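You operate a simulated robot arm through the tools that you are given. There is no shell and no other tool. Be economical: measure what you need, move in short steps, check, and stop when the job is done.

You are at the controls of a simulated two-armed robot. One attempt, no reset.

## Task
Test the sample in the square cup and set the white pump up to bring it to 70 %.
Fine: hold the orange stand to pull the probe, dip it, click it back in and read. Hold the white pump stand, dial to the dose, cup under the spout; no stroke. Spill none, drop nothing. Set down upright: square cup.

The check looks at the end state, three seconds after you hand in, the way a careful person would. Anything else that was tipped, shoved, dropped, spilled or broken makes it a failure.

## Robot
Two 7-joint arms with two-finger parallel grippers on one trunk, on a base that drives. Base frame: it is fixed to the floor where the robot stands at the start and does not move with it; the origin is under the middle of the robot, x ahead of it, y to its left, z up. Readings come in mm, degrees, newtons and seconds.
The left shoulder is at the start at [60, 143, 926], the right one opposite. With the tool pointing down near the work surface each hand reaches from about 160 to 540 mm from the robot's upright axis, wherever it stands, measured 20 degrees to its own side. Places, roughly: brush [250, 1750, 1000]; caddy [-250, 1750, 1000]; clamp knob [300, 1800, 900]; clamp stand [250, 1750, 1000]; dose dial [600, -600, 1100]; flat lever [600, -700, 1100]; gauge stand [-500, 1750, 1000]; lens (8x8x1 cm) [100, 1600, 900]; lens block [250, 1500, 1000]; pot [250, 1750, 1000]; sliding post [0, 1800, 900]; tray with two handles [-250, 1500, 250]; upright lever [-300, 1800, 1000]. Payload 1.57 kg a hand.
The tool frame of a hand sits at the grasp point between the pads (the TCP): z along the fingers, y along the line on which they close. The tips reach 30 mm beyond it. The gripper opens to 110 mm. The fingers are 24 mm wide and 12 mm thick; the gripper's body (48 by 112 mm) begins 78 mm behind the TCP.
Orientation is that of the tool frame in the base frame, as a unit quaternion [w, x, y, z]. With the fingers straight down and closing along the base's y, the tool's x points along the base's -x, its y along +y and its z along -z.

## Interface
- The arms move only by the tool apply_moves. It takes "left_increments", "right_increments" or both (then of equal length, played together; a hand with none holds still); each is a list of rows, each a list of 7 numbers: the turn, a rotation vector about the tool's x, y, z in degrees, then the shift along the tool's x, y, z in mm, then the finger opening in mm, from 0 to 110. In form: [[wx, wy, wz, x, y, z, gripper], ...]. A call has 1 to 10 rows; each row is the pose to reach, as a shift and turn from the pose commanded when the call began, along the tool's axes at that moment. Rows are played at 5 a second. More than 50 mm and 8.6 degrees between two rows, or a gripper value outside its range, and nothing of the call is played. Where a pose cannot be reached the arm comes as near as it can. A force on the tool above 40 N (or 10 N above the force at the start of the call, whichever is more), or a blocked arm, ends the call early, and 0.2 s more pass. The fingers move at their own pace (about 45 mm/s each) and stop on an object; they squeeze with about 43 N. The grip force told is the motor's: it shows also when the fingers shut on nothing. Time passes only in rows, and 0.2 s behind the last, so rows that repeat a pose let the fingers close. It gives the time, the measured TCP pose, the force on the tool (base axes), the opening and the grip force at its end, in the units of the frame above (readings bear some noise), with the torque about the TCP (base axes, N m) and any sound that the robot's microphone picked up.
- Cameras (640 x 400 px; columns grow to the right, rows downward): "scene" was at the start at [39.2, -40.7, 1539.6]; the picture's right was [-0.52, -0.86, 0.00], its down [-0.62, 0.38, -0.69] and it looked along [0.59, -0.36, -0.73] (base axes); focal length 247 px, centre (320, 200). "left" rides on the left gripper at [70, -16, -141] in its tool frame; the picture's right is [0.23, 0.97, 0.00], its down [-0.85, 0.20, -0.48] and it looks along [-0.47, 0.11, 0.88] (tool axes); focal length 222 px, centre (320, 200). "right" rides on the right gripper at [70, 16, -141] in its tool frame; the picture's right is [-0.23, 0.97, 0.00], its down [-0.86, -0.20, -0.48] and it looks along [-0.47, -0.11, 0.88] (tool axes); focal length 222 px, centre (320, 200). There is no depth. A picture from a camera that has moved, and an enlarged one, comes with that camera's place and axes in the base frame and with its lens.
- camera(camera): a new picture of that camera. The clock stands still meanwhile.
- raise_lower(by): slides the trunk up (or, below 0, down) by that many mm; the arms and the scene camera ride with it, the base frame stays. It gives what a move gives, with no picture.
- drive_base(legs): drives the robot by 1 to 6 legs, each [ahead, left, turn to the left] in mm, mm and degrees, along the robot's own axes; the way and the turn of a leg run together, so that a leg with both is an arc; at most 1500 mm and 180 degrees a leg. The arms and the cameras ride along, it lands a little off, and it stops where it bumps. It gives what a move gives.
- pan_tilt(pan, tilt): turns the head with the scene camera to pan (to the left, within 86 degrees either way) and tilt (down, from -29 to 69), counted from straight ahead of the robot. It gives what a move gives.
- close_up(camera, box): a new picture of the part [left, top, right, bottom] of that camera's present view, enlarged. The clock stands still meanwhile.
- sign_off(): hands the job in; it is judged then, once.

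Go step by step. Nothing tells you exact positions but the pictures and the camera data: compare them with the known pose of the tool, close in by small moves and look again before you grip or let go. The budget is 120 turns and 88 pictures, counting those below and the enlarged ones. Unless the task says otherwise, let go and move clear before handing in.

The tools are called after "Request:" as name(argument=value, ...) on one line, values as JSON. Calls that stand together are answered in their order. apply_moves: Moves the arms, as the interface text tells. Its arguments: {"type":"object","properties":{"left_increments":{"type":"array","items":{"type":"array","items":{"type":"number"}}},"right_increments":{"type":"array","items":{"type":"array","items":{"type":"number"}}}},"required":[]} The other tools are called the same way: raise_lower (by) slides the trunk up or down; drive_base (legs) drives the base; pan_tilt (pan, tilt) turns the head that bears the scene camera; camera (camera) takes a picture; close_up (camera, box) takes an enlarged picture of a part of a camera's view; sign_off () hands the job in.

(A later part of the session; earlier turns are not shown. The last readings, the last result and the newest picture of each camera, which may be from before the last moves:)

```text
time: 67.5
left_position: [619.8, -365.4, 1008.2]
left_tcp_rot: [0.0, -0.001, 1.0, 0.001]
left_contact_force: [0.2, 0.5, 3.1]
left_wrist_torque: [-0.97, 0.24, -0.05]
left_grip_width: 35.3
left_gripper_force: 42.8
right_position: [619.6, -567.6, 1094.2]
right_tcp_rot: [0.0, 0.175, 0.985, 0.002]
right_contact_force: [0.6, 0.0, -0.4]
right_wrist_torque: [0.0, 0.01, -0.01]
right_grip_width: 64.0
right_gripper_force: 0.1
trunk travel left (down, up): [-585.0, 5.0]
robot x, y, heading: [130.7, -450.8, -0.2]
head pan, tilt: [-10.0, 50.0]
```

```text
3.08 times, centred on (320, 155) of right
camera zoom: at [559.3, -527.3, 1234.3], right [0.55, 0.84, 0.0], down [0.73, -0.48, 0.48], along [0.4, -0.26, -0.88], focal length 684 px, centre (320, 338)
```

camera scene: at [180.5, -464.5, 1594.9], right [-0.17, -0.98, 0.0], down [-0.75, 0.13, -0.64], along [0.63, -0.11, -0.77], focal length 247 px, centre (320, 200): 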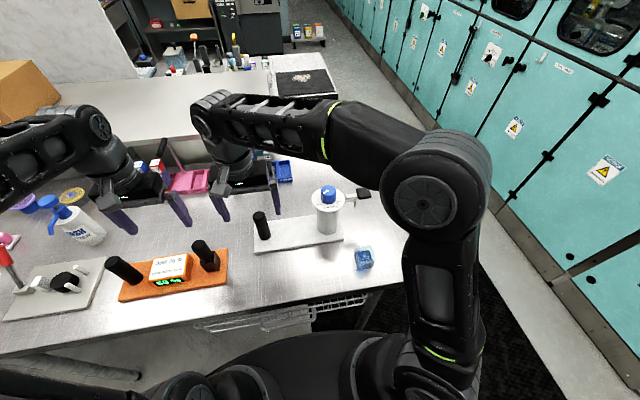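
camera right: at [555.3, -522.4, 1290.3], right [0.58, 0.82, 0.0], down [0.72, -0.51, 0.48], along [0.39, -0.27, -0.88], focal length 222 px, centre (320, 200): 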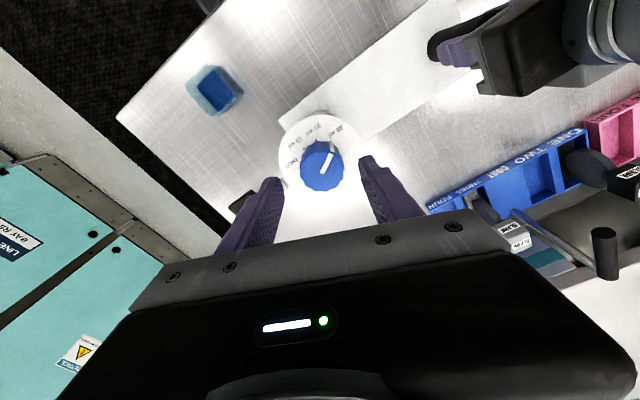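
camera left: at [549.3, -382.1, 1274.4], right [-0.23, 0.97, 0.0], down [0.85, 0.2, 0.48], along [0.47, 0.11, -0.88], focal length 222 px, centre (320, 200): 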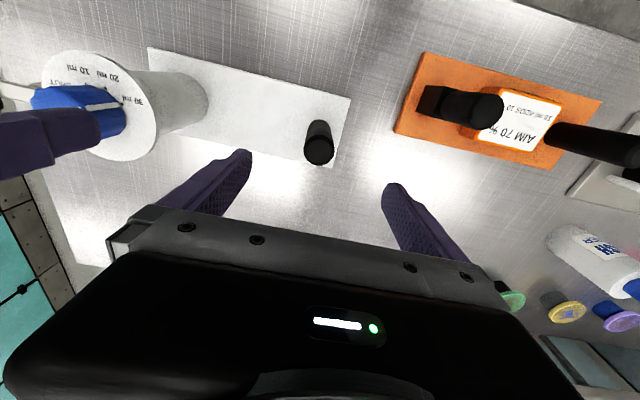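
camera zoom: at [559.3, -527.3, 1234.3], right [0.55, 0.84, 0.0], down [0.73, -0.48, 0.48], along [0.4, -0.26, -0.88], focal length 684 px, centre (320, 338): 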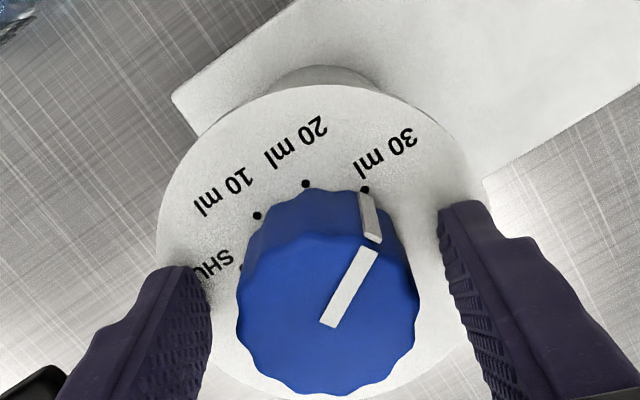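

The pointer is still exactly at 30 ml and the pads now embrace the knob's full height. I close and turn 45° counterclockwise.

Request:
apply_moves(right_increments=[[0, 0, 0, 0, 0, 0, 45], [0, 0, 0, 0, 0, 0, 20], [0, 0, 0, 0, 0, 0, 0], [0, 0, 0, 0, 0, 0, 0], [0, 0, 0, 0, 0, 0, 0], [0, 0, 0, 0, 0, 0, 0]])

Request:
apply_moves(right_increments=[[0, 0, -5, 0, 0, 0, 0], [0, 0, -10, 0, 0, 0, 0], [0, 0, -15, 0, 0, 0, 0], [0, 0, -20, 0, 0, 0, 0], [0, 0, -25, 0, 0, 0, 0], [0, 0, -30, 0, 0, 0, 0]])

Request:
close_up(camera="right", box=[240, 90, 400, 220])

```text
time: 68.9
left_position: [619.4, -365.5, 1007.9]
left_tcp_rot: [0.0, 0.0, 1.0, 0.0]
left_contact_force: [-0.9, -13.4, 1.8]
left_wrist_torque: [1.25, -0.16, -0.12]
left_grip_width: 35.4
left_gripper_force: 42.0
right_position: [619.6, -566.7, 1094.1]
right_tcp_rot: [0.001, 0.173, 0.985, 0.001]
right_contact_force: [1.4, 13.9, 0.3]
right_wrist_torque: [-0.64, 0.14, -0.12]
right_grip_width: 40.7
right_gripper_force: 42.6
trunk travel left (down, up): [-585.0, 5.0]
robot x, y, heading: [136.8, -454.8, -0.0]
head pan, tilt: [-10.0, 50.0]
```

```text
time: 70.3
left_position: [619.2, -365.9, 1008.6]
left_tcp_rot: [0.0, 0.0, 1.0, 0.001]
left_contact_force: [-5.1, -22.0, 4.3]
left_wrist_torque: [1.19, -0.18, -0.14]
left_grip_width: 35.6
left_gripper_force: 42.4
right_position: [619.7, -565.7, 1094.7]
right_tcp_rot: [0.002, -0.088, 0.996, 0.002]
right_contact_force: [5.6, 22.8, 1.7]
right_wrist_torque: [-0.67, 0.16, -0.82]
right_grip_width: 40.9
right_gripper_force: 43.0
trunk travel left (down, up): [-585.0, 5.0]
robot x, y, heading: [133.3, -451.6, -0.1]
head pan, tilt: [-10.0, 50.0]
```

```text
3.08 times, centred on (320, 155) of right
camera zoom: at [547.4, -562.1, 1234.7], right [0.05, 1.0, 0.0], down [0.88, -0.05, 0.48], along [0.48, -0.02, -0.88], focal length 684 px, centre (320, 338)
```

zoom: 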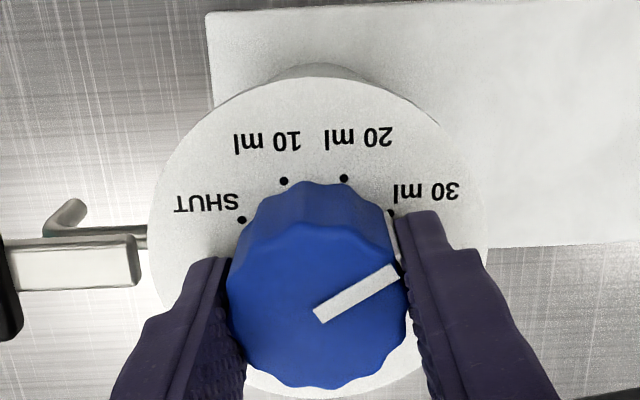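

Still slipping at 0.82 N·m with ~22 N side load eating friction. I relieve the side load and, as a test, turn back 20° in the other direction to learn whether the knob follows that way.

Request:
apply_moves(right_increments=[[0, 0, 0, 0, 2, 0, 0], [0, 0, 0, 0, 2, 0, 0], [0, 0, 5, 0, 2, 0, 0], [0, 0, 10, 0, 2, 0, 0], [0, 0, 15, 0, 2, 0, 0], [0, 0, 20, 0, 2, 0, 0]])

Request:
close_up(camera="right", box=[240, 90, 400, 220])

```text
time: 71.7
left_position: [619.1, -365.0, 1008.5]
left_tcp_rot: [0.001, -0.001, 1.0, 0.001]
left_contact_force: [-2.0, -13.8, 7.6]
left_wrist_torque: [-1.04, 0.01, -0.12]
left_grip_width: 35.3
left_gripper_force: 42.2
right_position: [619.1, -566.5, 1094.3]
right_tcp_rot: [0.002, 0.089, 0.996, 0.001]
right_contact_force: [3.6, 11.2, 1.1]
right_wrist_torque: [-0.36, 0.17, -0.03]
right_grip_width: 40.9
right_gripper_force: 42.9
trunk travel left (down, up): [-585.0, 5.0]
robot x, y, heading: [131.1, -450.2, -0.4]
head pan, tilt: [-10.0, 50.0]
```

```text
3.08 times, centred on (320, 155) of right
camera zoom: at [553.2, -537.1, 1234.7], right [0.4, 0.92, 0.0], down [0.8, -0.35, 0.48], along [0.44, -0.19, -0.88], focal length 684 px, centre (320, 338)
```

zoom: 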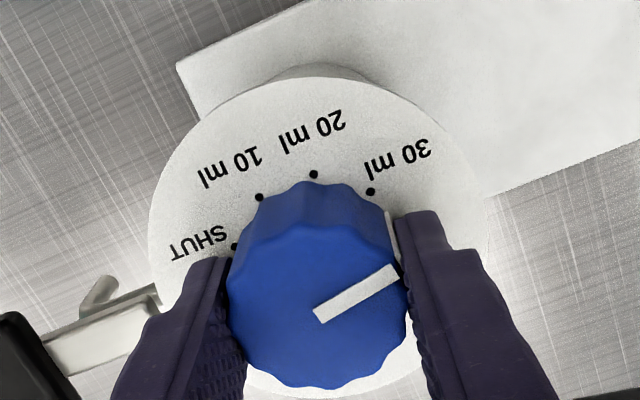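

Informative: the knob follows freely clockwise (it is now ~20° past 30 ml), but counterclockwise it was blocked. I test counterclockwise from here: ratchet or end stop at 30.

Request:
apply_moves(right_increments=[[0, 0, -4, 0, 0, 0, 0], [0, 0, -8, 0, 0, 0, 0], [0, 0, -12, 0, 0, 0, 0], [0, 0, -12, 0, 0, 0, 0]])

Request:
close_up(camera="right", box=[240, 90, 400, 220])

```text
time: 72.7
left_position: [618.8, -365.7, 1008.7]
left_tcp_rot: [0.001, 0.0, 1.0, 0.001]
left_contact_force: [-1.7, -9.6, 7.8]
left_wrist_torque: [-1.11, -0.04, 0.11]
left_grip_width: 35.2
left_gripper_force: 42.2
right_position: [618.7, -564.3, 1095.5]
right_tcp_rot: [0.002, -0.017, 1.0, 0.001]
right_contact_force: [4.0, 6.9, 4.9]
right_wrist_torque: [-0.79, 0.27, -0.07]
right_grip_width: 41.2
right_gripper_force: 43.1
trunk travel left (down, up): [-585.0, 5.0]
robot x, y, heading: [132.7, -452.4, 0.2]
head pan, tilt: [-10.0, 50.0]
```

```text
3.08 times, centred on (320, 155) of right
camera zoom: at [548.5, -551.0, 1234.6], right [0.19, 0.98, 0.0], down [0.86, -0.17, 0.48], along [0.47, -0.09, -0.88], focal length 684 px, centre (320, 338)
```

zoom: 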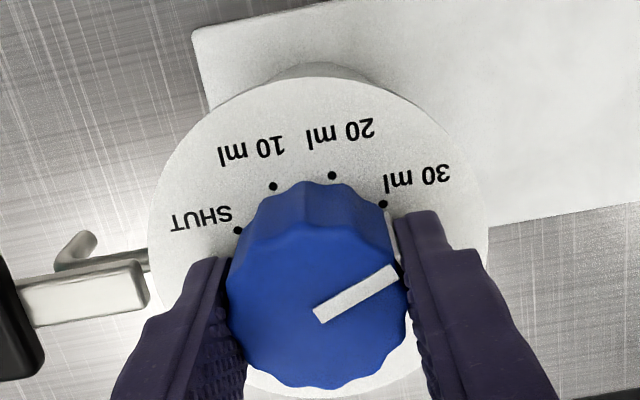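

It follows both ways here, so there is an end stop right at 30 ml; 20 ml must be reached the long way round, clockwise (~315° from here). I make the first clockwise stroke.

Request:
apply_moves(right_increments=[[0, 0, 8, 0, 0, 0, 0], [0, 0, 16, 0, 0, 0, 0], [0, 0, 24, 0, 0, 0, 0], [0, 0, 32, 0, 0, 0, 0], [0, 0, 40, 0, 0, 0, 0], [0, 0, 48, 0, 0, 0, 0], [0, 0, 56, 0, 0, 0, 0], [0, 0, 64, 0, 0, 0, 0], [0, 0, 72, 0, 0, 0, 0]])

Request:
close_up(camera="right", box=[240, 90, 400, 220])

```text
time: 74.7
left_position: [618.8, -363.8, 1008.0]
left_tcp_rot: [0.0, -0.001, 1.0, 0.001]
left_contact_force: [1.8, 9.9, 0.1]
left_wrist_torque: [-1.08, 0.18, 0.22]
left_grip_width: 35.7
left_gripper_force: 42.4
right_position: [618.2, -566.8, 1094.3]
right_tcp_rot: [0.002, 0.576, 0.817, 0.001]
right_contact_force: [-4.1, -13.1, 8.3]
right_wrist_torque: [0.29, 0.93, 0.0]
right_grip_width: 40.9
right_gripper_force: 43.0
trunk travel left (down, up): [-585.0, 5.0]
robot x, y, heading: [136.9, -450.7, -0.1]
head pan, tilt: [-10.0, 50.0]
```

```text
3.08 times, centred on (320, 155) of right
camera zoom: at [610.3, -494.6, 1234.6], right [0.99, 0.11, 0.0], down [0.1, -0.87, 0.48], along [0.06, -0.48, -0.88], focal length 684 px, centre (320, 338)
```

zoom: 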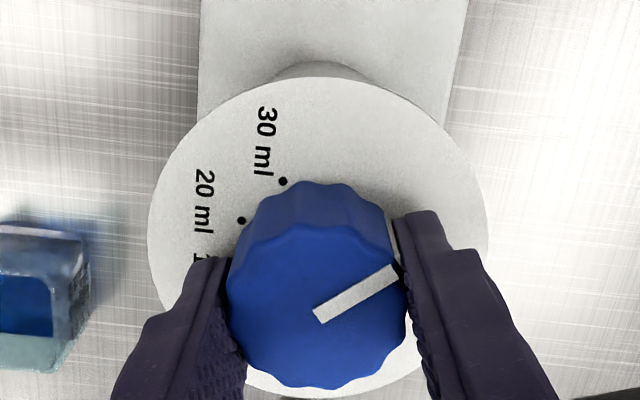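

The knob follows perfectly clockwise (now ~80° past 30 ml). I open a little, lift slightly, and turn the hand back for the next stroke.

Request:
apply_moves(right_increments=[[0, 0, 0, 0, 0, 0, 56], [0, 0, 0, 0, 0, -4, 56], [0, 0, -8, 0, 0, -8, 56], [0, 0, -16, 0, 0, -8, 56], [0, 0, -24, 0, 0, -8, 56], [0, 0, -32, 0, 0, -8, 56], [0, 0, -40, 0, 0, -8, 56], [0, 0, -48, 0, 0, -8, 56], [0, 0, -56, 0, 0, -8, 56], [0, 0, -64, 0, 0, -8, 56]])

Request:
apply_moves(right_increments=[[0, 0, -8, 0, 0, 0, 56], [0, 0, -16, 0, 0, 0, 56], [0, 0, -24, 0, 0, 0, 56], [0, 0, -32, 0, 0, 0, 56], [0, 0, -40, 0, 0, 0, 56], [0, 0, -48, 0, 0, 0, 56], [0, 0, -56, 0, 0, 0, 56], [0, 0, -64, 0, 0, 0, 56], [0, 0, -72, 0, 0, 0, 56], [0, 0, -80, 0, 0, 0, 56]])

Request:
close_up(camera="right", box=[240, 90, 400, 220])

```text
time: 76.9
left_position: [619.2, -364.9, 1008.2]
left_tcp_rot: [0.0, 0.0, 1.0, 0.001]
left_contact_force: [-0.8, -1.5, 1.8]
left_wrist_torque: [-1.02, 0.35, 0.03]
left_grip_width: 35.3
left_gripper_force: 42.6
right_position: [620.1, -566.0, 1103.1]
right_tcp_rot: [0.001, 0.052, 0.999, 0.001]
right_contact_force: [-0.5, 0.0, 0.2]
right_wrist_torque: [-0.01, -0.03, 0.01]
right_grip_width: 55.8
right_gripper_force: 0.0
trunk travel left (down, up): [-585.0, 5.0]
robot x, y, heading: [135.3, -453.7, 0.0]
head pan, tilt: [-10.0, 50.0]
```

```text
time: 79.1
left_position: [619.7, -364.8, 1009.0]
left_tcp_rot: [0.0, 0.0, 1.0, 0.001]
left_contact_force: [0.3, -0.2, 2.2]
left_wrist_torque: [-0.94, 0.12, -0.04]
left_grip_width: 35.5
left_gripper_force: 42.8
right_position: [619.4, -565.7, 1101.7]
right_tcp_rot: [0.002, -0.602, 0.799, -0.001]
right_contact_force: [0.4, 0.5, -0.2]
right_wrist_torque: [-0.03, 0.02, -0.01]
right_grip_width: 56.2
right_gripper_force: 0.1
trunk travel left (down, up): [-585.0, 5.0]
robot x, y, heading: [135.7, -453.9, 0.0]
head pan, tilt: [-10.0, 50.0]
```

```text
3.08 times, centred on (320, 155) of right
camera zoom: at [584.0, -627.6, 1242.4], right [-0.87, 0.49, 0.0], down [0.43, 0.77, 0.48], along [0.24, 0.42, -0.88], focal length 684 px, centre (320, 338)
```

zoom: 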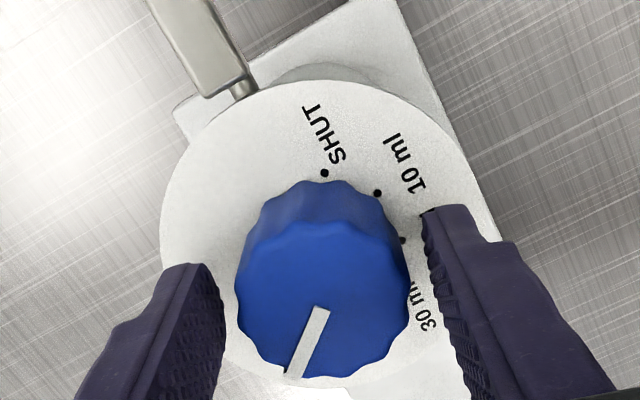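

Next stroke: lower, close and turn clockwise in two calls.

Request:
apply_moves(right_increments=[[0, 0, 0, 0, 0, 4, 56], [0, 0, 0, 0, 0, 8, 56], [0, 0, 0, 0, 0, 8, 20], [0, 0, 0, 0, 0, 8, 0], [0, 0, 0, 0, 0, 8, 0], [0, 0, 0, 0, 0, 8, 0], [0, 0, 8, 0, 0, 8, 0], [0, 0, 16, 0, 0, 8, 0], [0, 0, 24, 0, 0, 8, 0], [0, 0, 32, 0, 0, 8, 0]])

Request:
apply_moves(right_increments=[[0, 0, 8, 0, 0, 0, 0], [0, 0, 16, 0, 0, 0, 0], [0, 0, 24, 0, 0, 0, 0], [0, 0, 32, 0, 0, 0, 0], [0, 0, 40, 0, 0, 0, 0], [0, 0, 48, 0, 0, 0, 0], [0, 0, 56, 0, 0, 0, 0], [0, 0, 64, 0, 0, 0, 0], [0, 0, 72, 0, 0, 0, 0], [0, 0, 80, 0, 0, 0, 0]])

Request:
apply_moves(right_increments=[[0, 0, 8, 0, 0, 0, 0], [0, 0, 16, 0, 0, 0, 0], [0, 0, 24, 0, 0, 0, 0], [0, 0, 32, 0, 0, 0, 0]])

Request:
close_up(camera="right", box=[240, 90, 400, 220])

```text
time: 81.3
left_position: [620.2, -364.7, 1007.4]
left_tcp_rot: [-0.001, -0.001, 1.0, 0.001]
left_contact_force: [0.8, -0.4, 2.8]
left_wrist_torque: [-0.56, -0.59, -0.1]
left_grip_width: 35.3
left_gripper_force: 42.5
right_position: [621.1, -565.1, 1095.3]
right_tcp_rot: [0.002, -0.356, 0.934, 0.0]
right_contact_force: [-0.7, 1.4, -0.2]
right_wrist_torque: [-0.36, 0.89, -0.01]
right_grip_width: 40.8
right_gripper_force: 43.2
trunk travel left (down, up): [-585.0, 5.0]
robot x, y, heading: [131.5, -451.2, -0.2]
head pan, tilt: [-10.0, 50.0]
```

```text
time: 83.5
left_position: [620.5, -363.7, 1007.9]
left_tcp_rot: [0.0, -0.002, 1.0, 0.002]
left_contact_force: [4.0, 16.7, 0.5]
left_wrist_torque: [-1.45, 0.43, -0.28]
left_grip_width: 35.3
left_gripper_force: 42.5
right_position: [619.4, -567.6, 1093.4]
right_tcp_rot: [0.001, 0.327, 0.945, -0.001]
right_contact_force: [-3.7, -20.0, 2.3]
right_wrist_torque: [-0.2, -0.01, 1.17]
right_grip_width: 41.0
right_gripper_force: 43.2
trunk travel left (down, up): [-585.0, 5.0]
robot x, y, heading: [137.1, -451.0, -0.3]
head pan, tilt: [-10.0, 50.0]
```

```text
time: 84.5
left_position: [619.0, -366.3, 1008.5]
left_tcp_rot: [0.0, 0.001, 1.0, -0.001]
left_contact_force: [5.1, 7.4, 0.2]
left_wrist_torque: [-0.5, -0.19, 0.29]
left_grip_width: 35.3
left_gripper_force: 42.6
right_position: [619.1, -562.4, 1094.2]
right_tcp_rot: [0.001, 0.574, 0.819, 0.002]
right_contact_force: [-6.1, -5.3, -3.0]
right_wrist_torque: [-0.3, 0.6, 0.73]
right_grip_width: 41.1
right_gripper_force: 42.9
trunk travel left (down, up): [-585.0, 5.0]
robot x, y, heading: [137.0, -449.4, -0.2]
head pan, tilt: [-10.0, 50.0]
```

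```text
3.08 times, centred on (320, 155) of right
camera zoom: at [610.6, -492.3, 1235.0], right [0.99, 0.12, 0.0], down [0.1, -0.87, 0.48], along [0.06, -0.47, -0.88], focal length 684 px, centre (320, 338)
```

zoom: 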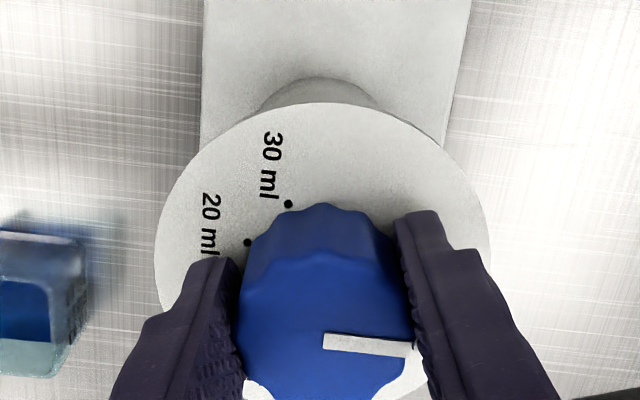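

The knob met a second hard stop after ~120° of travel in total (pointer now toward +x, away from me). Before more turning, I open, lift and look at the whole dial for marks I have missed.

Request:
apply_moves(right_increments=[[0, 0, 0, 0, 0, 0, 60], [0, 0, 0, 0, 0, 0, 64], [0, 0, 0, 0, 0, -20, 64], [0, 0, 0, 0, 0, -40, 64], [0, 0, 0, 0, 0, -56, 64]])

Request:
close_up(camera="right", box=[230, 80, 410, 220])

Request:
close_up(camera="scene", box=[290, 160, 370, 230])

```text
time: 85.7
left_position: [620.0, -364.7, 1007.5]
left_tcp_rot: [0.0, 0.0, 1.0, 0.001]
left_contact_force: [-0.5, -0.7, 1.0]
left_wrist_torque: [-0.53, 0.05, -0.17]
left_grip_width: 35.2
left_gripper_force: 41.8
right_position: [619.2, -566.0, 1151.3]
right_tcp_rot: [0.001, 0.574, 0.819, 0.002]
right_contact_force: [-0.9, 0.5, -0.1]
right_wrist_torque: [0.03, -0.02, -0.01]
right_grip_width: 64.1
right_gripper_force: 0.1
trunk travel left (down, up): [-585.0, 5.0]
robot x, y, heading: [135.8, -454.2, -0.1]
head pan, tilt: [-10.0, 50.0]
```

```text
2.86 times, centred on (320, 150) of right
camera zoom: at [610.3, -493.9, 1291.5], right [0.99, 0.12, 0.0], down [0.1, -0.87, 0.48], along [0.06, -0.47, -0.88], focal length 635 px, centre (320, 343)
```

zoom: 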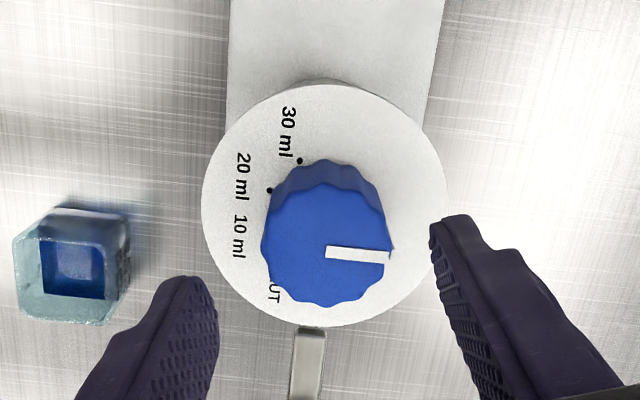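

```text
5.71 times, centred on (330, 195) of scene
camera zoom: at [180.7, -464.7, 1594.9], right [-0.18, -0.98, 0.0], down [-0.75, 0.13, -0.64], along [0.63, -0.11, -0.77], focal length 1412 px, centre (263, 229)
```

zoom: 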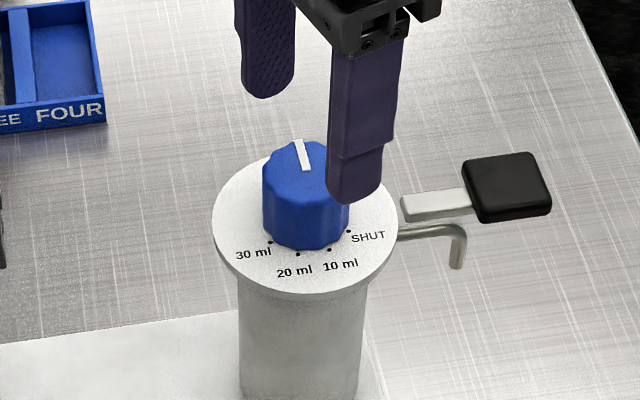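

No further marks exist. I have not yet tested crossing 30 ml counterclockwise after having moved away from it, so I regrip and turn the knob back counterclockwise through the full stroke.

Request:
apply_moves(right_increments=[[0, 0, 0, 0, 0, 20, 64], [0, 0, 0, 0, 0, 40, 64], [0, 0, 0, 0, 0, 57, 64], [0, 0, 0, 0, 0, 57, 30], [0, 0, 0, 0, 0, 57, 0], [0, 0, 0, 0, 0, 57, 0], [0, 0, 0, 0, 0, 57, 0], [0, 0, -8, 0, 0, 57, 0], [0, 0, -16, 0, 0, 57, 0], [0, 0, -24, 0, 0, 57, 0]])

Request:
apply_moves(right_increments=[[0, 0, -8, 0, 0, 0, 0], [0, 0, -16, 0, 0, 0, 0], [0, 0, -24, 0, 0, 0, 0], [0, 0, -32, 0, 0, 0, 0], [0, 0, -40, 0, 0, 0, 0], [0, 0, -48, 0, 0, 0, 0], [0, 0, -56, 0, 0, 0, 0], [0, 0, -64, 0, 0, 0, 0], [0, 0, -72, 0, 0, 0, 0], [0, 0, -80, 0, 0, 0, 0]])

Request:
apply_moves(right_increments=[[0, 0, -8, 0, 0, 0, 0], [0, 0, -16, 0, 0, 0, 0], [0, 0, -24, 0, 0, 0, 0], [0, 0, -32, 0, 0, 0, 0], [0, 0, -40, 0, 0, 0, 0]])

Request:
close_up(camera="right", box=[240, 90, 400, 220])

```text
time: 87.9
left_position: [619.3, -366.4, 1007.2]
left_tcp_rot: [0.001, 0.001, 1.0, 0.0]
left_contact_force: [-2.7, -2.9, 5.5]
left_wrist_torque: [-0.97, -0.07, -0.46]
left_grip_width: 35.2
left_gripper_force: 42.2
right_position: [620.7, -565.9, 1092.5]
right_tcp_rot: [0.001, 0.39, 0.921, 0.001]
right_contact_force: [3.5, 2.2, -2.8]
right_wrist_torque: [-0.16, -0.11, 0.0]
right_grip_width: 40.7
right_gripper_force: 43.2
trunk travel left (down, up): [-585.0, 5.0]
robot x, y, heading: [133.8, -451.2, -0.2]
head pan, tilt: [-10.0, 50.0]
```

```text
time: 90.1
left_position: [619.2, -365.1, 1007.4]
left_tcp_rot: [0.0, -0.001, 1.0, 0.0]
left_contact_force: [1.0, -0.1, 8.6]
left_wrist_torque: [-1.23, 0.01, 0.21]
left_grip_width: 35.2
left_gripper_force: 42.2
right_position: [619.2, -565.6, 1092.3]
right_tcp_rot: [0.001, -0.293, 0.956, 0.0]
right_contact_force: [-2.0, 0.5, -7.7]
right_wrist_torque: [-0.62, 0.19, 0.0]
right_grip_width: 41.2
right_gripper_force: 43.0
trunk travel left (down, up): [-585.0, 5.0]
robot x, y, heading: [134.2, -455.4, -0.2]
head pan, tilt: [-10.0, 50.0]
```

```text
time: 91.3
left_position: [619.3, -365.9, 1007.8]
left_tcp_rot: [0.0, 0.0, 1.0, 0.002]
left_contact_force: [-3.5, 4.3, 4.5]
left_wrist_torque: [-0.87, -0.73, -0.26]
left_grip_width: 35.3
left_gripper_force: 42.3
right_position: [620.8, -566.1, 1094.3]
right_tcp_rot: [0.002, -0.601, 0.799, -0.001]
right_contact_force: [6.1, -6.7, -0.6]
right_wrist_torque: [0.92, 0.49, -0.8]
right_grip_width: 41.2
right_gripper_force: 43.0
trunk travel left (down, up): [-585.0, 5.0]
robot x, y, heading: [133.6, -449.4, -0.3]
head pan, tilt: [-10.0, 50.0]
```

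```text
3.08 times, centred on (320, 155) of right
camera zoom: at [584.3, -628.1, 1234.1], right [-0.87, 0.49, 0.0], down [0.43, 0.77, 0.48], along [0.24, 0.42, -0.88], focal length 684 px, centre (320, 338)
```

zoom: 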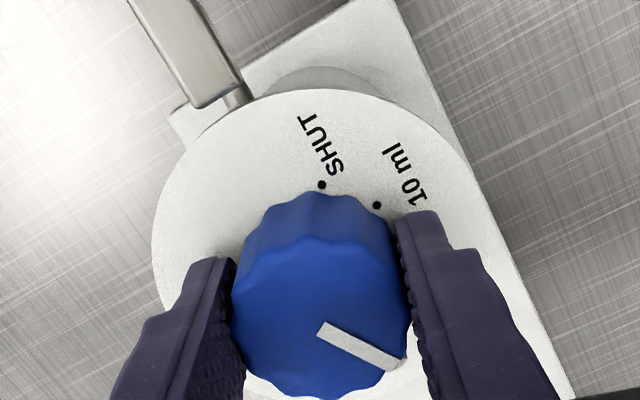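

The stops are firm at both ends: 120° of travel, exactly the SHUT–30 span, and doses grow clockwise on the plate. The counterclockwise stop where it started must therefore be SHUT (the white line sits 120° off), so 20 ml is 80° clockwise from this stop. I turn exactly that from the stop.

Request:
apply_moves(right_increments=[[0, 0, 8, 0, 0, 0, 0], [0, 0, 16, 0, 0, 0, 0], [0, 0, 24, 0, 0, 0, 0], [0, 0, 32, 0, 0, 0, 0], [0, 0, 40, 0, 0, 0, 0], [0, 0, 48, 0, 0, 0, 0], [0, 0, 56, 0, 0, 0, 0], [0, 0, 64, 0, 0, 0, 0], [0, 0, 72, 0, 0, 0, 0], [0, 0, 80, 0, 0, 0, 0]])

Request:
close_up(camera="right", box=[240, 90, 400, 220])

```text
time: 93.5
left_position: [619.1, -364.2, 1008.2]
left_tcp_rot: [0.0, -0.001, 1.0, 0.001]
left_contact_force: [1.3, 2.9, -6.9]
left_wrist_torque: [0.37, 0.5, 0.26]
left_grip_width: 35.1
left_gripper_force: 42.5
right_position: [619.9, -565.4, 1094.0]
right_tcp_rot: [0.004, 0.054, 0.999, 0.0]
right_contact_force: [-1.5, -8.7, 23.4]
right_wrist_torque: [0.24, 0.41, 0.03]
right_grip_width: 40.8
right_gripper_force: 43.1
trunk travel left (down, up): [-585.0, 5.0]
robot x, y, heading: [132.8, -450.9, -0.4]
head pan, tilt: [-10.0, 50.0]
```

```text
3.08 times, centred on (320, 155) of right
camera zoom: at [550.9, -541.1, 1233.9], right [0.33, 0.94, 0.0], down [0.83, -0.29, 0.48], along [0.46, -0.16, -0.88], focal length 684 px, centre (320, 338)
```

zoom: 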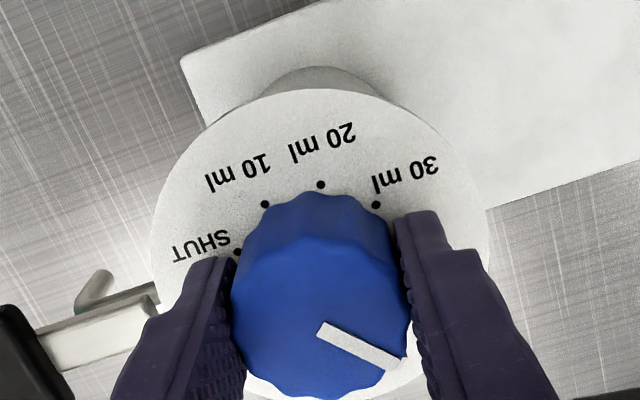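

The pointer has turned 80.3° from the stop. I open carefully and lift off the knob.

Request:
apply_moves(right_increments=[[0, 0, 0, 0, 0, 0, 50], [0, 0, 0, 0, 0, 0, 60], [0, 0, 0, 0, 0, -2, 60], [0, 0, 0, 0, 0, -20, 60], [0, 0, 0, 0, 0, -40, 60], [0, 0, 0, 0, 0, -56, 60]])

Request:
close_up(camera="right", box=[230, 80, 410, 220])

```text
time: 94.9
left_position: [619.5, -365.2, 1008.6]
left_tcp_rot: [0.0, -0.001, 1.0, 0.0]
left_contact_force: [1.5, 0.8, 0.8]
left_wrist_torque: [-0.51, 0.2, -0.02]
left_grip_width: 35.4
left_gripper_force: 42.3
right_position: [619.4, -564.4, 1149.0]
right_tcp_rot: [0.001, 0.054, 0.999, 0.001]
right_contact_force: [0.7, -0.1, -0.8]
right_wrist_torque: [-0.04, 0.01, 0.0]
right_grip_width: 60.0
right_gripper_force: 0.1
trunk travel left (down, up): [-585.0, 5.0]
robot x, y, heading: [133.9, -450.9, -0.3]
head pan, tilt: [-10.0, 50.0]
```

```text
2.86 times, centred on (320, 150) of right
camera zoom: at [551.1, -541.1, 1289.8], right [0.33, 0.94, 0.0], down [0.83, -0.29, 0.48], along [0.45, -0.16, -0.88], focal length 635 px, centre (320, 343)
```

zoom: 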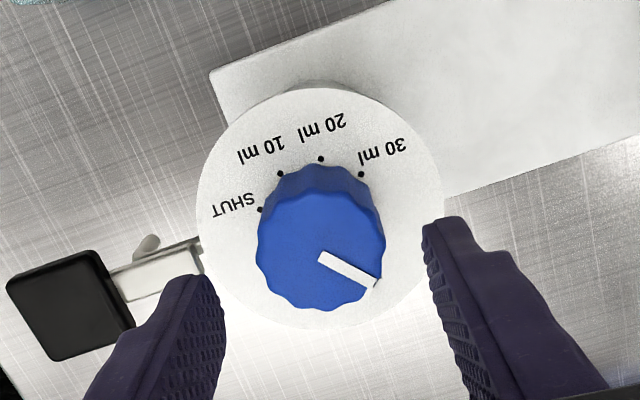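

The knob stays put. Now I release the pump post and withdraw both hands before fetching the cup.

Request:
apply_moves(left_increments=[[0, 0, 0, 0, 0, 0, 60], [0, 0, 0, 0, 0, 0, 110], [0, 0, 0, 0, 0, 0, 110], [0, 0, 0, 0, 0, -15, 110], [0, 0, 0, 0, 0, -55, 110], [0, 0, 0, 0, 0, -95, 110], [0, 0, 0, 0, 0, -125, 110], [0, 0, 0, 40, 0, -125, 110], [0, 0, 0, 85, 10, -125, 110], [0, 0, 0, 130, 20, -125, 110]], right_increments=[[0, 0, -3, 40, 0, 0, 60], [0, 0, -6.2, 80, 0, 0, 60], [0, 0, -6.2, 120, 0, 0, 60], [0, 0, -6.2, 165, -10, 0, 60], [0, 0, -6.2, 210, -25, 0, 90], [0, 0, -6.2, 225, -65, 0, 100], [0, 0, -6.2, 225, -100, 0, 100], [0, 0, -6.2, 225, -112, 0, 100], [0, 0, -6.2, 225, -112, 0, 100], [0, 0, -6.2, 225, -112, 0, 100]])

Request:
camera(camera="scene")

```text
time: 97.1
left_position: [488.8, -345.7, 1134.1]
left_tcp_rot: [0.001, 0.0, 1.0, 0.001]
left_contact_force: [0.1, -0.4, -0.3]
left_wrist_torque: [0.01, -0.04, 0.0]
left_grip_width: 110.4
left_gripper_force: 0.0
right_position: [384.4, -651.9, 1148.8]
right_tcp_rot: [0.002, -0.001, 1.0, 0.001]
right_contact_force: [0.6, 1.2, 0.4]
right_wrist_torque: [-0.01, -0.03, -0.02]
right_grip_width: 99.8
right_gripper_force: 0.1
trunk travel left (down, up): [-585.0, 5.0]
robot x, y, heading: [131.4, -452.4, 0.0]
head pan, tilt: [-10.0, 50.0]
```

```text
14 pictures are left
camera scene: at [179.0, -464.4, 1595.0], right [-0.18, -0.98, 0.0], down [-0.75, 0.13, -0.64], along [0.63, -0.11, -0.77], focal length 247 px, centre (320, 200)
```

scene: 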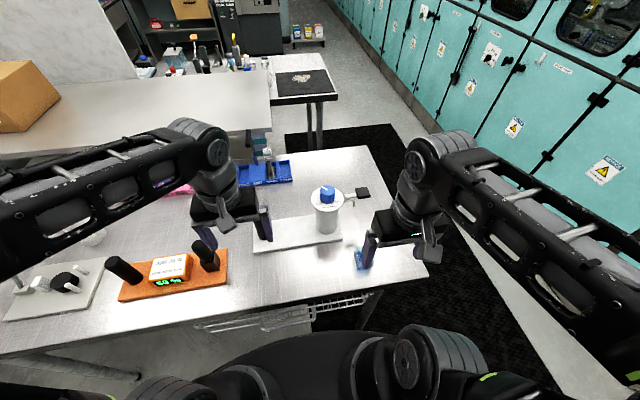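

I tilt the right hand 45° (fingers forward-down) and descend in front of the cup.

Request:
apply_moves(right_increments=[[0, -7.5, 0, 0, 0, 10, 100], [0, -15, 0, 0, 1, 35, 100], [0, -22.5, 0, 0, 2, 65, 100], [0, -30, 0, -5, 2, 95, 100], [0, -37.5, 0, -10, 2, 125, 100], [0, -45, 0, -15, 2, 150, 100], [0, -45, 0, -25, 2, 175, 100], [0, -45, 0, -30, 2, 195, 100], [0, -45, 0, -30, 2, 195, 100]])

Request:
camera(camera="right")

Request:
close_up(camera="scene", box=[300, 170, 430, 290])

```text
time: 98.8
left_position: [491.5, -343.7, 1131.7]
left_tcp_rot: [0.0, 0.001, 1.0, 0.0]
left_contact_force: [1.0, -0.1, 0.4]
left_wrist_torque: [-0.01, 0.05, -0.03]
left_grip_width: 110.1
left_gripper_force: 0.0
right_position: [607.0, -599.2, 1107.5]
right_tcp_rot: [0.425, -0.054, 0.903, 0.034]
right_contact_force: [0.4, -0.3, 6.2]
right_wrist_torque: [0.37, -0.09, 0.01]
right_grip_width: 99.2
right_gripper_force: 0.0
right hand out of reach, approached as far as the arm can: row 2, 3, 4, 5, 6, 7, 8
trunk travel left (down, up): [-585.0, 5.0]
robot x, y, heading: [136.5, -448.5, 0.1]
head pan, tilt: [-10.0, 50.0]
stopped in row 8 (right hand): the force on the tool passed its limit at 60 N (the readings are from after the stop); the commanded pose is now the measured one
```

```text
13 pictures are left
camera right: at [452.9, -602.8, 1142.7], right [0.02, 0.98, 0.19], down [0.2, -0.19, 0.96], along [0.98, 0.02, -0.2], focal length 222 px, centre (320, 200)
```

right: 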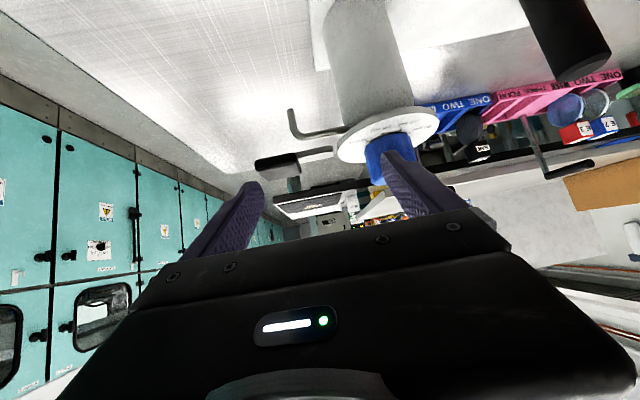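

```text
3.33 times, centred on (365, 230) of scene
camera zoom: at [182.0, -463.8, 1594.9], right [-0.18, -0.98, 0.0], down [-0.75, 0.13, -0.64], along [0.63, -0.11, -0.77], focal length 824 px, centre (170, 100)
```

zoom: 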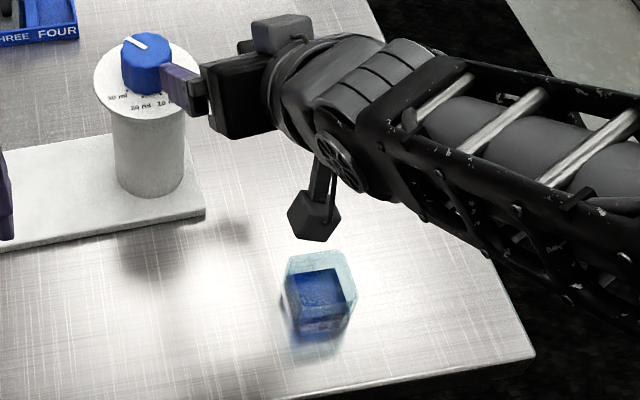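

The tilt was out of reach so close to the body: the arm swung out and touched the pump head (still standing). I back the base straight away, which withdraws the hand, then inspect.

Request:
drive_base(legs=[[-150, 0, 0]])

Request:
close_up(camera="scene", box=[270, 90, 430, 230])

```text
time: 100.1
left_position: [340.1, -346.3, 1133.7]
left_tcp_rot: [0.0, 0.0, 1.0, 0.001]
left_contact_force: [-0.8, -0.6, 0.0]
left_wrist_torque: [0.03, -0.03, 0.0]
left_grip_width: 110.2
left_gripper_force: 0.0
right_position: [454.5, -599.8, 1107.8]
right_tcp_rot: [0.425, -0.056, 0.903, 0.035]
right_contact_force: [-0.7, 0.4, -0.9]
right_wrist_torque: [0.03, 0.01, -0.01]
right_grip_width: 99.8
right_gripper_force: 0.0
trunk travel left (down, up): [-585.0, 5.0]
robot x, y, heading: [-15.3, -454.6, -0.1]
head pan, tilt: [-10.0, 50.0]
```

```text
2.86 times, centred on (350, 160) of scene
camera zoom: at [29.8, -464.4, 1595.0], right [-0.18, -0.98, 0.0], down [-0.75, 0.13, -0.64], along [0.63, -0.11, -0.77], focal length 706 px, centre (234, 314)
```

zoom: 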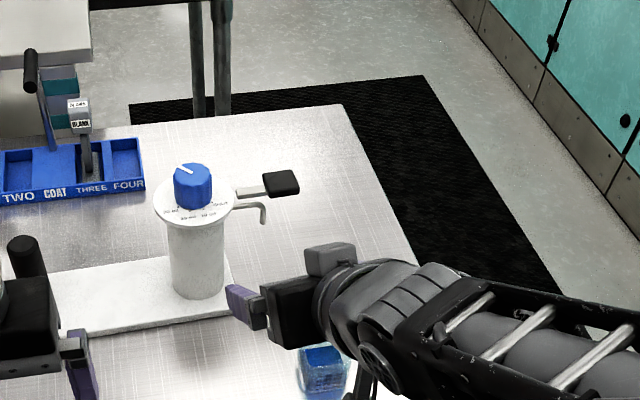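

The pump and dial look unchanged (pointer still ~44°) and the cup is intact. Now I square the hand's tilt to 45°, then move to a stand-off in front of the cup.

Request:
apply_moves(right_increments=[[3.1, 2.7, 2.2, 0, 0, 0, 100], [6.2, 5.4, 4.4, 0, 0, 0, 100], [6.2, 5.4, 4.4, 0, 0, 0, 100]])

```text
time: 100.9
left_position: [342.5, -345.9, 1133.3]
left_tcp_rot: [0.001, 0.0, 1.0, 0.001]
left_contact_force: [-0.2, 0.2, -0.4]
left_wrist_torque: [0.0, 0.02, 0.0]
left_grip_width: 109.8
left_gripper_force: 0.1
right_position: [456.7, -599.2, 1105.8]
right_tcp_rot: [0.382, 0.002, 0.924, -0.002]
right_contact_force: [0.1, -0.3, -0.1]
right_wrist_torque: [0.0, -0.01, -0.01]
right_grip_width: 100.0
right_gripper_force: 0.1
trunk travel left (down, up): [-585.0, 5.0]
robot x, y, heading: [-12.8, -453.4, 0.0]
head pan, tilt: [-10.0, 50.0]
```

Request:
apply_moves(right_increments=[[0, 0, 0, 25, -25, 0, 100], [0, 0, 0, 45, -40, 15, 100], [0, 0, 0, 70, -49.5, 30, 100], [0, 0, 0, 100, -49.5, 50, 100], [0, 0, 0, 100, -49.5, 50, 100]])

Request:
camera(camera="right")

```text
time: 102.1
left_position: [341.6, -345.3, 1133.0]
left_tcp_rot: [0.001, 0.0, 1.0, 0.001]
left_contact_force: [0.7, 0.2, -0.4]
left_wrist_torque: [0.06, -0.01, -0.01]
left_grip_width: 110.1
left_gripper_force: 0.0
right_position: [466.7, -650.1, 1009.8]
right_tcp_rot: [0.382, 0.001, 0.924, 0.0]
right_contact_force: [-0.3, 0.7, 0.1]
right_wrist_torque: [0.02, -0.02, 0.0]
right_grip_width: 100.1
right_gripper_force: 0.1
right hand out of reach, approached as far as the arm can: row 2, 3, 4, 5
trunk travel left (down, up): [-585.0, 5.0]
robot x, y, heading: [-14.7, -454.6, -0.1]
head pan, tilt: [-10.0, 50.0]
```

```text
10 pictures are left
camera right: at [317.1, -632.1, 1059.5], right [0.16, 0.97, 0.16], down [0.27, -0.2, 0.94], along [0.95, -0.11, -0.29], focal length 222 px, centre (320, 200)
```

right: 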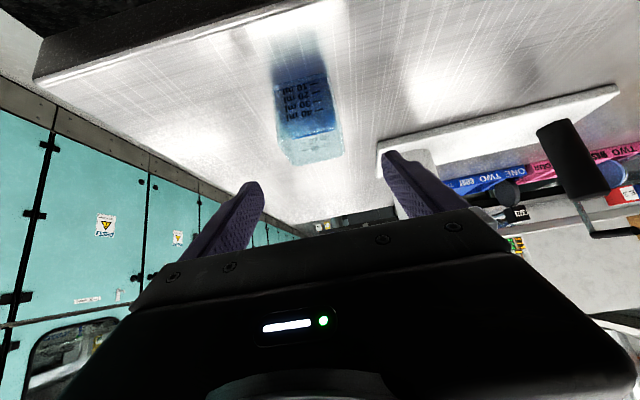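

At this tilt the hand needs more room in front of the body. I back up another 100 mm and lower the trunk 60 mm, off the bench edge, then advance on the cup.

Request:
drive_base(legs=[[-110, 0, 0]])

Request:
raise_lower(by=-60)

```text
time: 103.3
left_position: [231.6, -344.7, 1132.2]
left_tcp_rot: [0.001, 0.0, 1.0, 0.001]
left_contact_force: [-0.7, 0.3, -1.0]
left_wrist_torque: [0.01, -0.05, 0.0]
left_grip_width: 110.1
left_gripper_force: 0.1
right_position: [356.8, -649.5, 1010.6]
right_tcp_rot: [0.382, 0.001, 0.924, -0.001]
right_contact_force: [0.1, 0.9, 0.0]
right_wrist_torque: [0.01, -0.01, 0.0]
right_grip_width: 99.9
right_gripper_force: 0.1
trunk travel left (down, up): [-585.0, 5.0]
robot x, y, heading: [-124.0, -450.3, -0.0]
head pan, tilt: [-10.0, 50.0]
```

```text
time: 104.3
left_position: [231.6, -344.1, 1072.4]
left_tcp_rot: [0.001, 0.0, 1.0, 0.001]
left_contact_force: [0.2, 0.6, -0.2]
left_wrist_torque: [0.02, 0.03, -0.02]
left_grip_width: 109.9
left_gripper_force: 0.1
right_position: [357.6, -649.0, 949.7]
right_tcp_rot: [0.382, 0.002, 0.924, -0.001]
right_contact_force: [0.0, -0.7, 0.3]
right_wrist_torque: [0.04, 0.02, -0.01]
right_grip_width: 100.1
right_gripper_force: 0.0
trunk travel left (down, up): [-525.0, 65.0]
robot x, y, heading: [-126.6, -451.2, -0.2]
head pan, tilt: [-10.0, 50.0]
```

Now forward over the bench to straddle the cup.

Request:
apply_moves(right_increments=[[0, 0, 0, -14, 0, 14, 100], [0, 0, 0, -28, 0, 28, 100], [0, 0, 0, -42, 0, 42, 100], [0, 0, 0, -56, 0, 56, 100], [0, 0, 0, -56, 0, 56, 100]])

Request:
camera(camera="right")

```text
time: 105.5
left_position: [232.0, -344.9, 1073.8]
left_tcp_rot: [0.002, 0.0, 1.0, 0.001]
left_contact_force: [0.3, 0.2, 0.2]
left_wrist_torque: [0.02, 0.0, 0.0]
left_grip_width: 109.9
left_gripper_force: 0.1
right_position: [437.1, -648.9, 949.4]
right_tcp_rot: [0.382, 0.002, 0.924, -0.002]
right_contact_force: [0.3, 0.6, -0.3]
right_wrist_torque: [0.0, -0.04, -0.02]
right_grip_width: 100.2
right_gripper_force: 0.1
trunk travel left (down, up): [-525.0, 65.0]
robot x, y, heading: [-123.2, -452.6, -0.1]
head pan, tilt: [-10.0, 50.0]
```

```text
9 pictures are left
camera right: at [287.7, -632.0, 999.1], right [0.16, 0.97, 0.16], down [0.27, -0.2, 0.94], along [0.95, -0.11, -0.29], focal length 222 px, centre (320, 200)
```

right: 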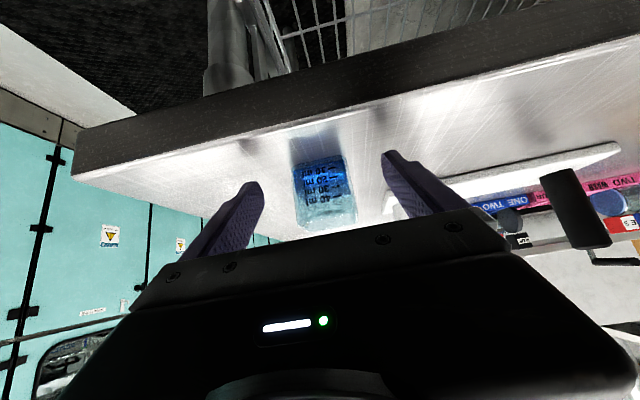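

The cup is centred between the fingers. I advance 48 mm and close on it.

Request:
apply_moves(right_increments=[[0, 0, 0, -12, 0, 12, 100], [0, 0, 0, -24, 0, 24, 100], [0, 0, 0, -34, 0, 34, 100], [0, 0, 0, -34, 0, 34, 75], [0, 0, 0, -34, 0, 34, 55], [0, 0, 0, -34, 0, 34, 44], [0, 0, 0, -34, 0, 34, 40], [0, 0, 0, -34, 0, 34, 40], [0, 0, 0, -34, 0, 34, 40]])

Request:
camera(camera="right")

```text
time: 107.5
left_position: [232.3, -343.8, 1073.6]
left_tcp_rot: [0.0, 0.0, 1.0, 0.001]
left_contact_force: [-0.1, -0.4, 0.4]
left_wrist_torque: [0.02, 0.01, 0.03]
left_grip_width: 109.9
left_gripper_force: 0.1
right_position: [486.6, -649.7, 949.4]
right_tcp_rot: [0.382, 0.002, 0.924, -0.002]
right_contact_force: [-0.1, 0.0, 0.0]
right_wrist_torque: [0.02, 0.0, 0.01]
right_grip_width: 51.4
right_gripper_force: 40.0
trunk travel left (down, up): [-525.0, 65.0]
robot x, y, heading: [-126.6, -447.3, -0.4]
head pan, tilt: [-10.0, 50.0]
```

```text
8 pictures are left
camera right: at [336.2, -632.0, 999.2], right [0.16, 0.97, 0.16], down [0.27, -0.2, 0.94], along [0.95, -0.11, -0.29], focal length 222 px, centre (320, 200)
```

right: 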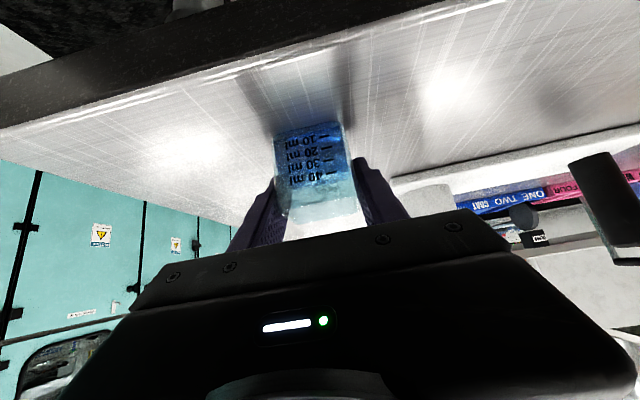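

The cup is held (51 mm). I lift it 8 mm level, then drive gently ahead 70 mm.

Request:
apply_moves(right_increments=[[0, 0, 0, -1, 0, -1, 40], [0, 0, 0, -2.5, 0, -2.5, 40], [0, 0, 0, -4, 0, -4, 40], [0, 0, 0, -5.7, 0, -5.7, 40], [0, 0, 0, -5.7, 0, -5.7, 40]])

Request:
drive_base(legs=[[35, 0, 0], [35, 0, 0]])

Request:
close_up(camera="scene", box=[260, 60, 440, 190])

```text
time: 108.7
left_position: [231.7, -345.0, 1072.3]
left_tcp_rot: [0.0, -0.001, 1.0, 0.001]
left_contact_force: [-0.3, -0.5, 0.0]
left_wrist_torque: [0.01, 0.0, 0.0]
left_grip_width: 110.0
left_gripper_force: 0.0
right_position: [485.9, -649.4, 956.9]
right_tcp_rot: [0.381, 0.001, 0.925, -0.001]
right_contact_force: [0.4, -0.6, -0.8]
right_wrist_torque: [-0.01, 0.0, 0.02]
right_grip_width: 51.0
right_gripper_force: 42.9
trunk travel left (down, up): [-525.0, 65.0]
robot x, y, heading: [-124.4, -452.6, -0.0]
head pan, tilt: [-10.0, 50.0]
```

```text
time: 110.0
left_position: [303.6, -345.0, 1071.9]
left_tcp_rot: [-0.001, 0.001, 1.0, 0.001]
left_contact_force: [0.4, -0.2, -0.1]
left_wrist_torque: [-0.05, 0.07, 0.0]
left_grip_width: 109.7
left_gripper_force: 0.1
right_position: [558.0, -648.0, 956.1]
right_tcp_rot: [0.38, 0.0, 0.925, -0.001]
right_contact_force: [-0.3, -0.1, -0.6]
right_wrist_torque: [0.04, 0.0, -0.03]
right_grip_width: 51.2
right_gripper_force: 43.0
trunk travel left (down, up): [-525.0, 65.0]
robot x, y, heading: [-54.1, -453.2, -0.1]
head pan, tilt: [-10.0, 50.0]
```

```text
3.08 times, centred on (350, 125) of scene
camera zoom: at [-4.2, -464.4, 1534.8], right [-0.17, -0.98, 0.0], down [-0.76, 0.13, -0.64], along [0.63, -0.11, -0.77], focal length 760 px, centre (228, 431)
```

zoom: 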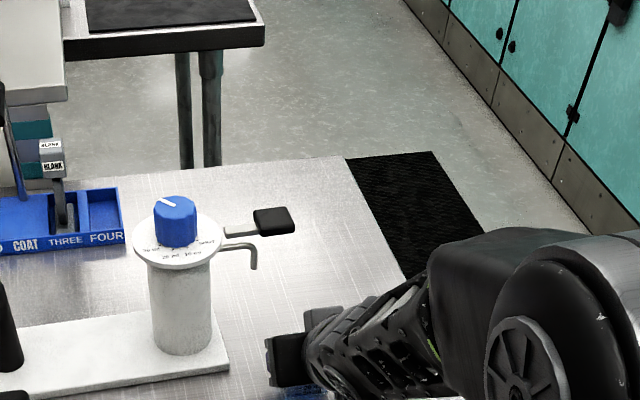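

The scene view shows the pump stand was shifted about 40 mm (to +y, slightly +x) by that touch; I will put it back. First I set the cup down here, open, and draw the right hand away.

Request:
apply_moves(right_increments=[[0, 0, 0, 2, 0, 2, 40], [0, 0, 0, 4, 0, 4, 40], [0, 0, 0, 5, 0, 5, 40], [0, 0, 0, 5, 0, 5, 40], [0, 0, 0, 5, 0, 5, 60], [0, 0, 0, 5, 0, 5, 100], [0, 0, 0, 5, 0, 5, 100], [0, 0, 0, 5, 0, -15, 100], [0, 0, 0, 5, 0, -45, 100], [0, 0, 0, 5, 0, -80, 100]])

Request:
camera(camera="right")

```text
time: 112.2
left_position: [301.5, -344.0, 1073.6]
left_tcp_rot: [0.001, 0.0, 1.0, 0.0]
left_contact_force: [0.0, 0.3, -0.5]
left_wrist_torque: [-0.01, 0.0, 0.01]
left_grip_width: 109.9
left_gripper_force: 0.0
right_position: [494.4, -649.3, 1011.1]
right_tcp_rot: [0.382, 0.001, 0.924, -0.001]
right_contact_force: [-0.5, 0.0, 0.5]
right_wrist_torque: [-0.01, 0.04, 0.01]
right_grip_width: 100.0
right_gripper_force: 0.0
trunk travel left (down, up): [-525.0, 65.0]
robot x, y, heading: [-53.9, -449.6, 0.0]
head pan, tilt: [-10.0, 50.0]
```

```text
6 pictures are left
camera right: at [346.2, -632.3, 1060.9], right [0.16, 0.97, 0.16], down [0.27, -0.2, 0.94], along [0.95, -0.11, -0.29], focal length 222 px, centre (320, 200)
```

right: 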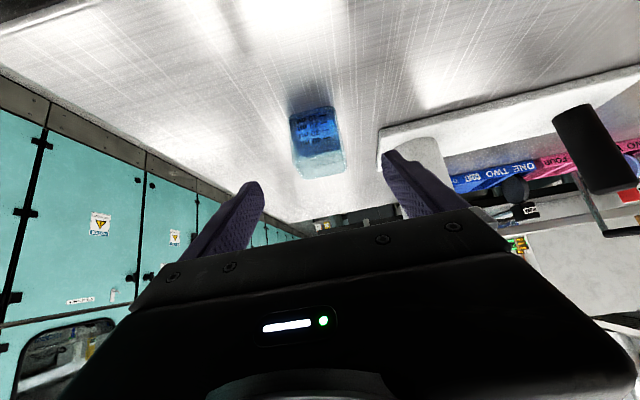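

The cup stands upright at about (558,-648). I move the right hand out to the side, then drive ahead 90 mm so the left hand can reach the pump post.

Request:
apply_moves(right_increments=[[0, 0, 0, 0, 0, -15, 100], [0, 0, 0, 0, -40, -20, 100], [0, 0, 0, 0, -80, -20, 100], [0, 0, 0, 0, -120, -20, 100]])

```text
time: 113.2
left_position: [302.8, -346.6, 1073.2]
left_tcp_rot: [0.0, 0.0, 1.0, 0.001]
left_contact_force: [0.6, -0.4, -0.4]
left_wrist_torque: [0.05, 0.01, -0.04]
left_grip_width: 109.9
left_gripper_force: 0.1
right_position: [482.1, -769.0, 1024.7]
right_tcp_rot: [0.38, 0.001, 0.925, -0.001]
right_contact_force: [0.8, -1.1, 0.1]
right_wrist_torque: [0.06, 0.01, 0.04]
right_grip_width: 100.0
right_gripper_force: 0.1
trunk travel left (down, up): [-525.0, 65.0]
robot x, y, heading: [-52.9, -449.3, -0.1]
head pan, tilt: [-10.0, 50.0]
```

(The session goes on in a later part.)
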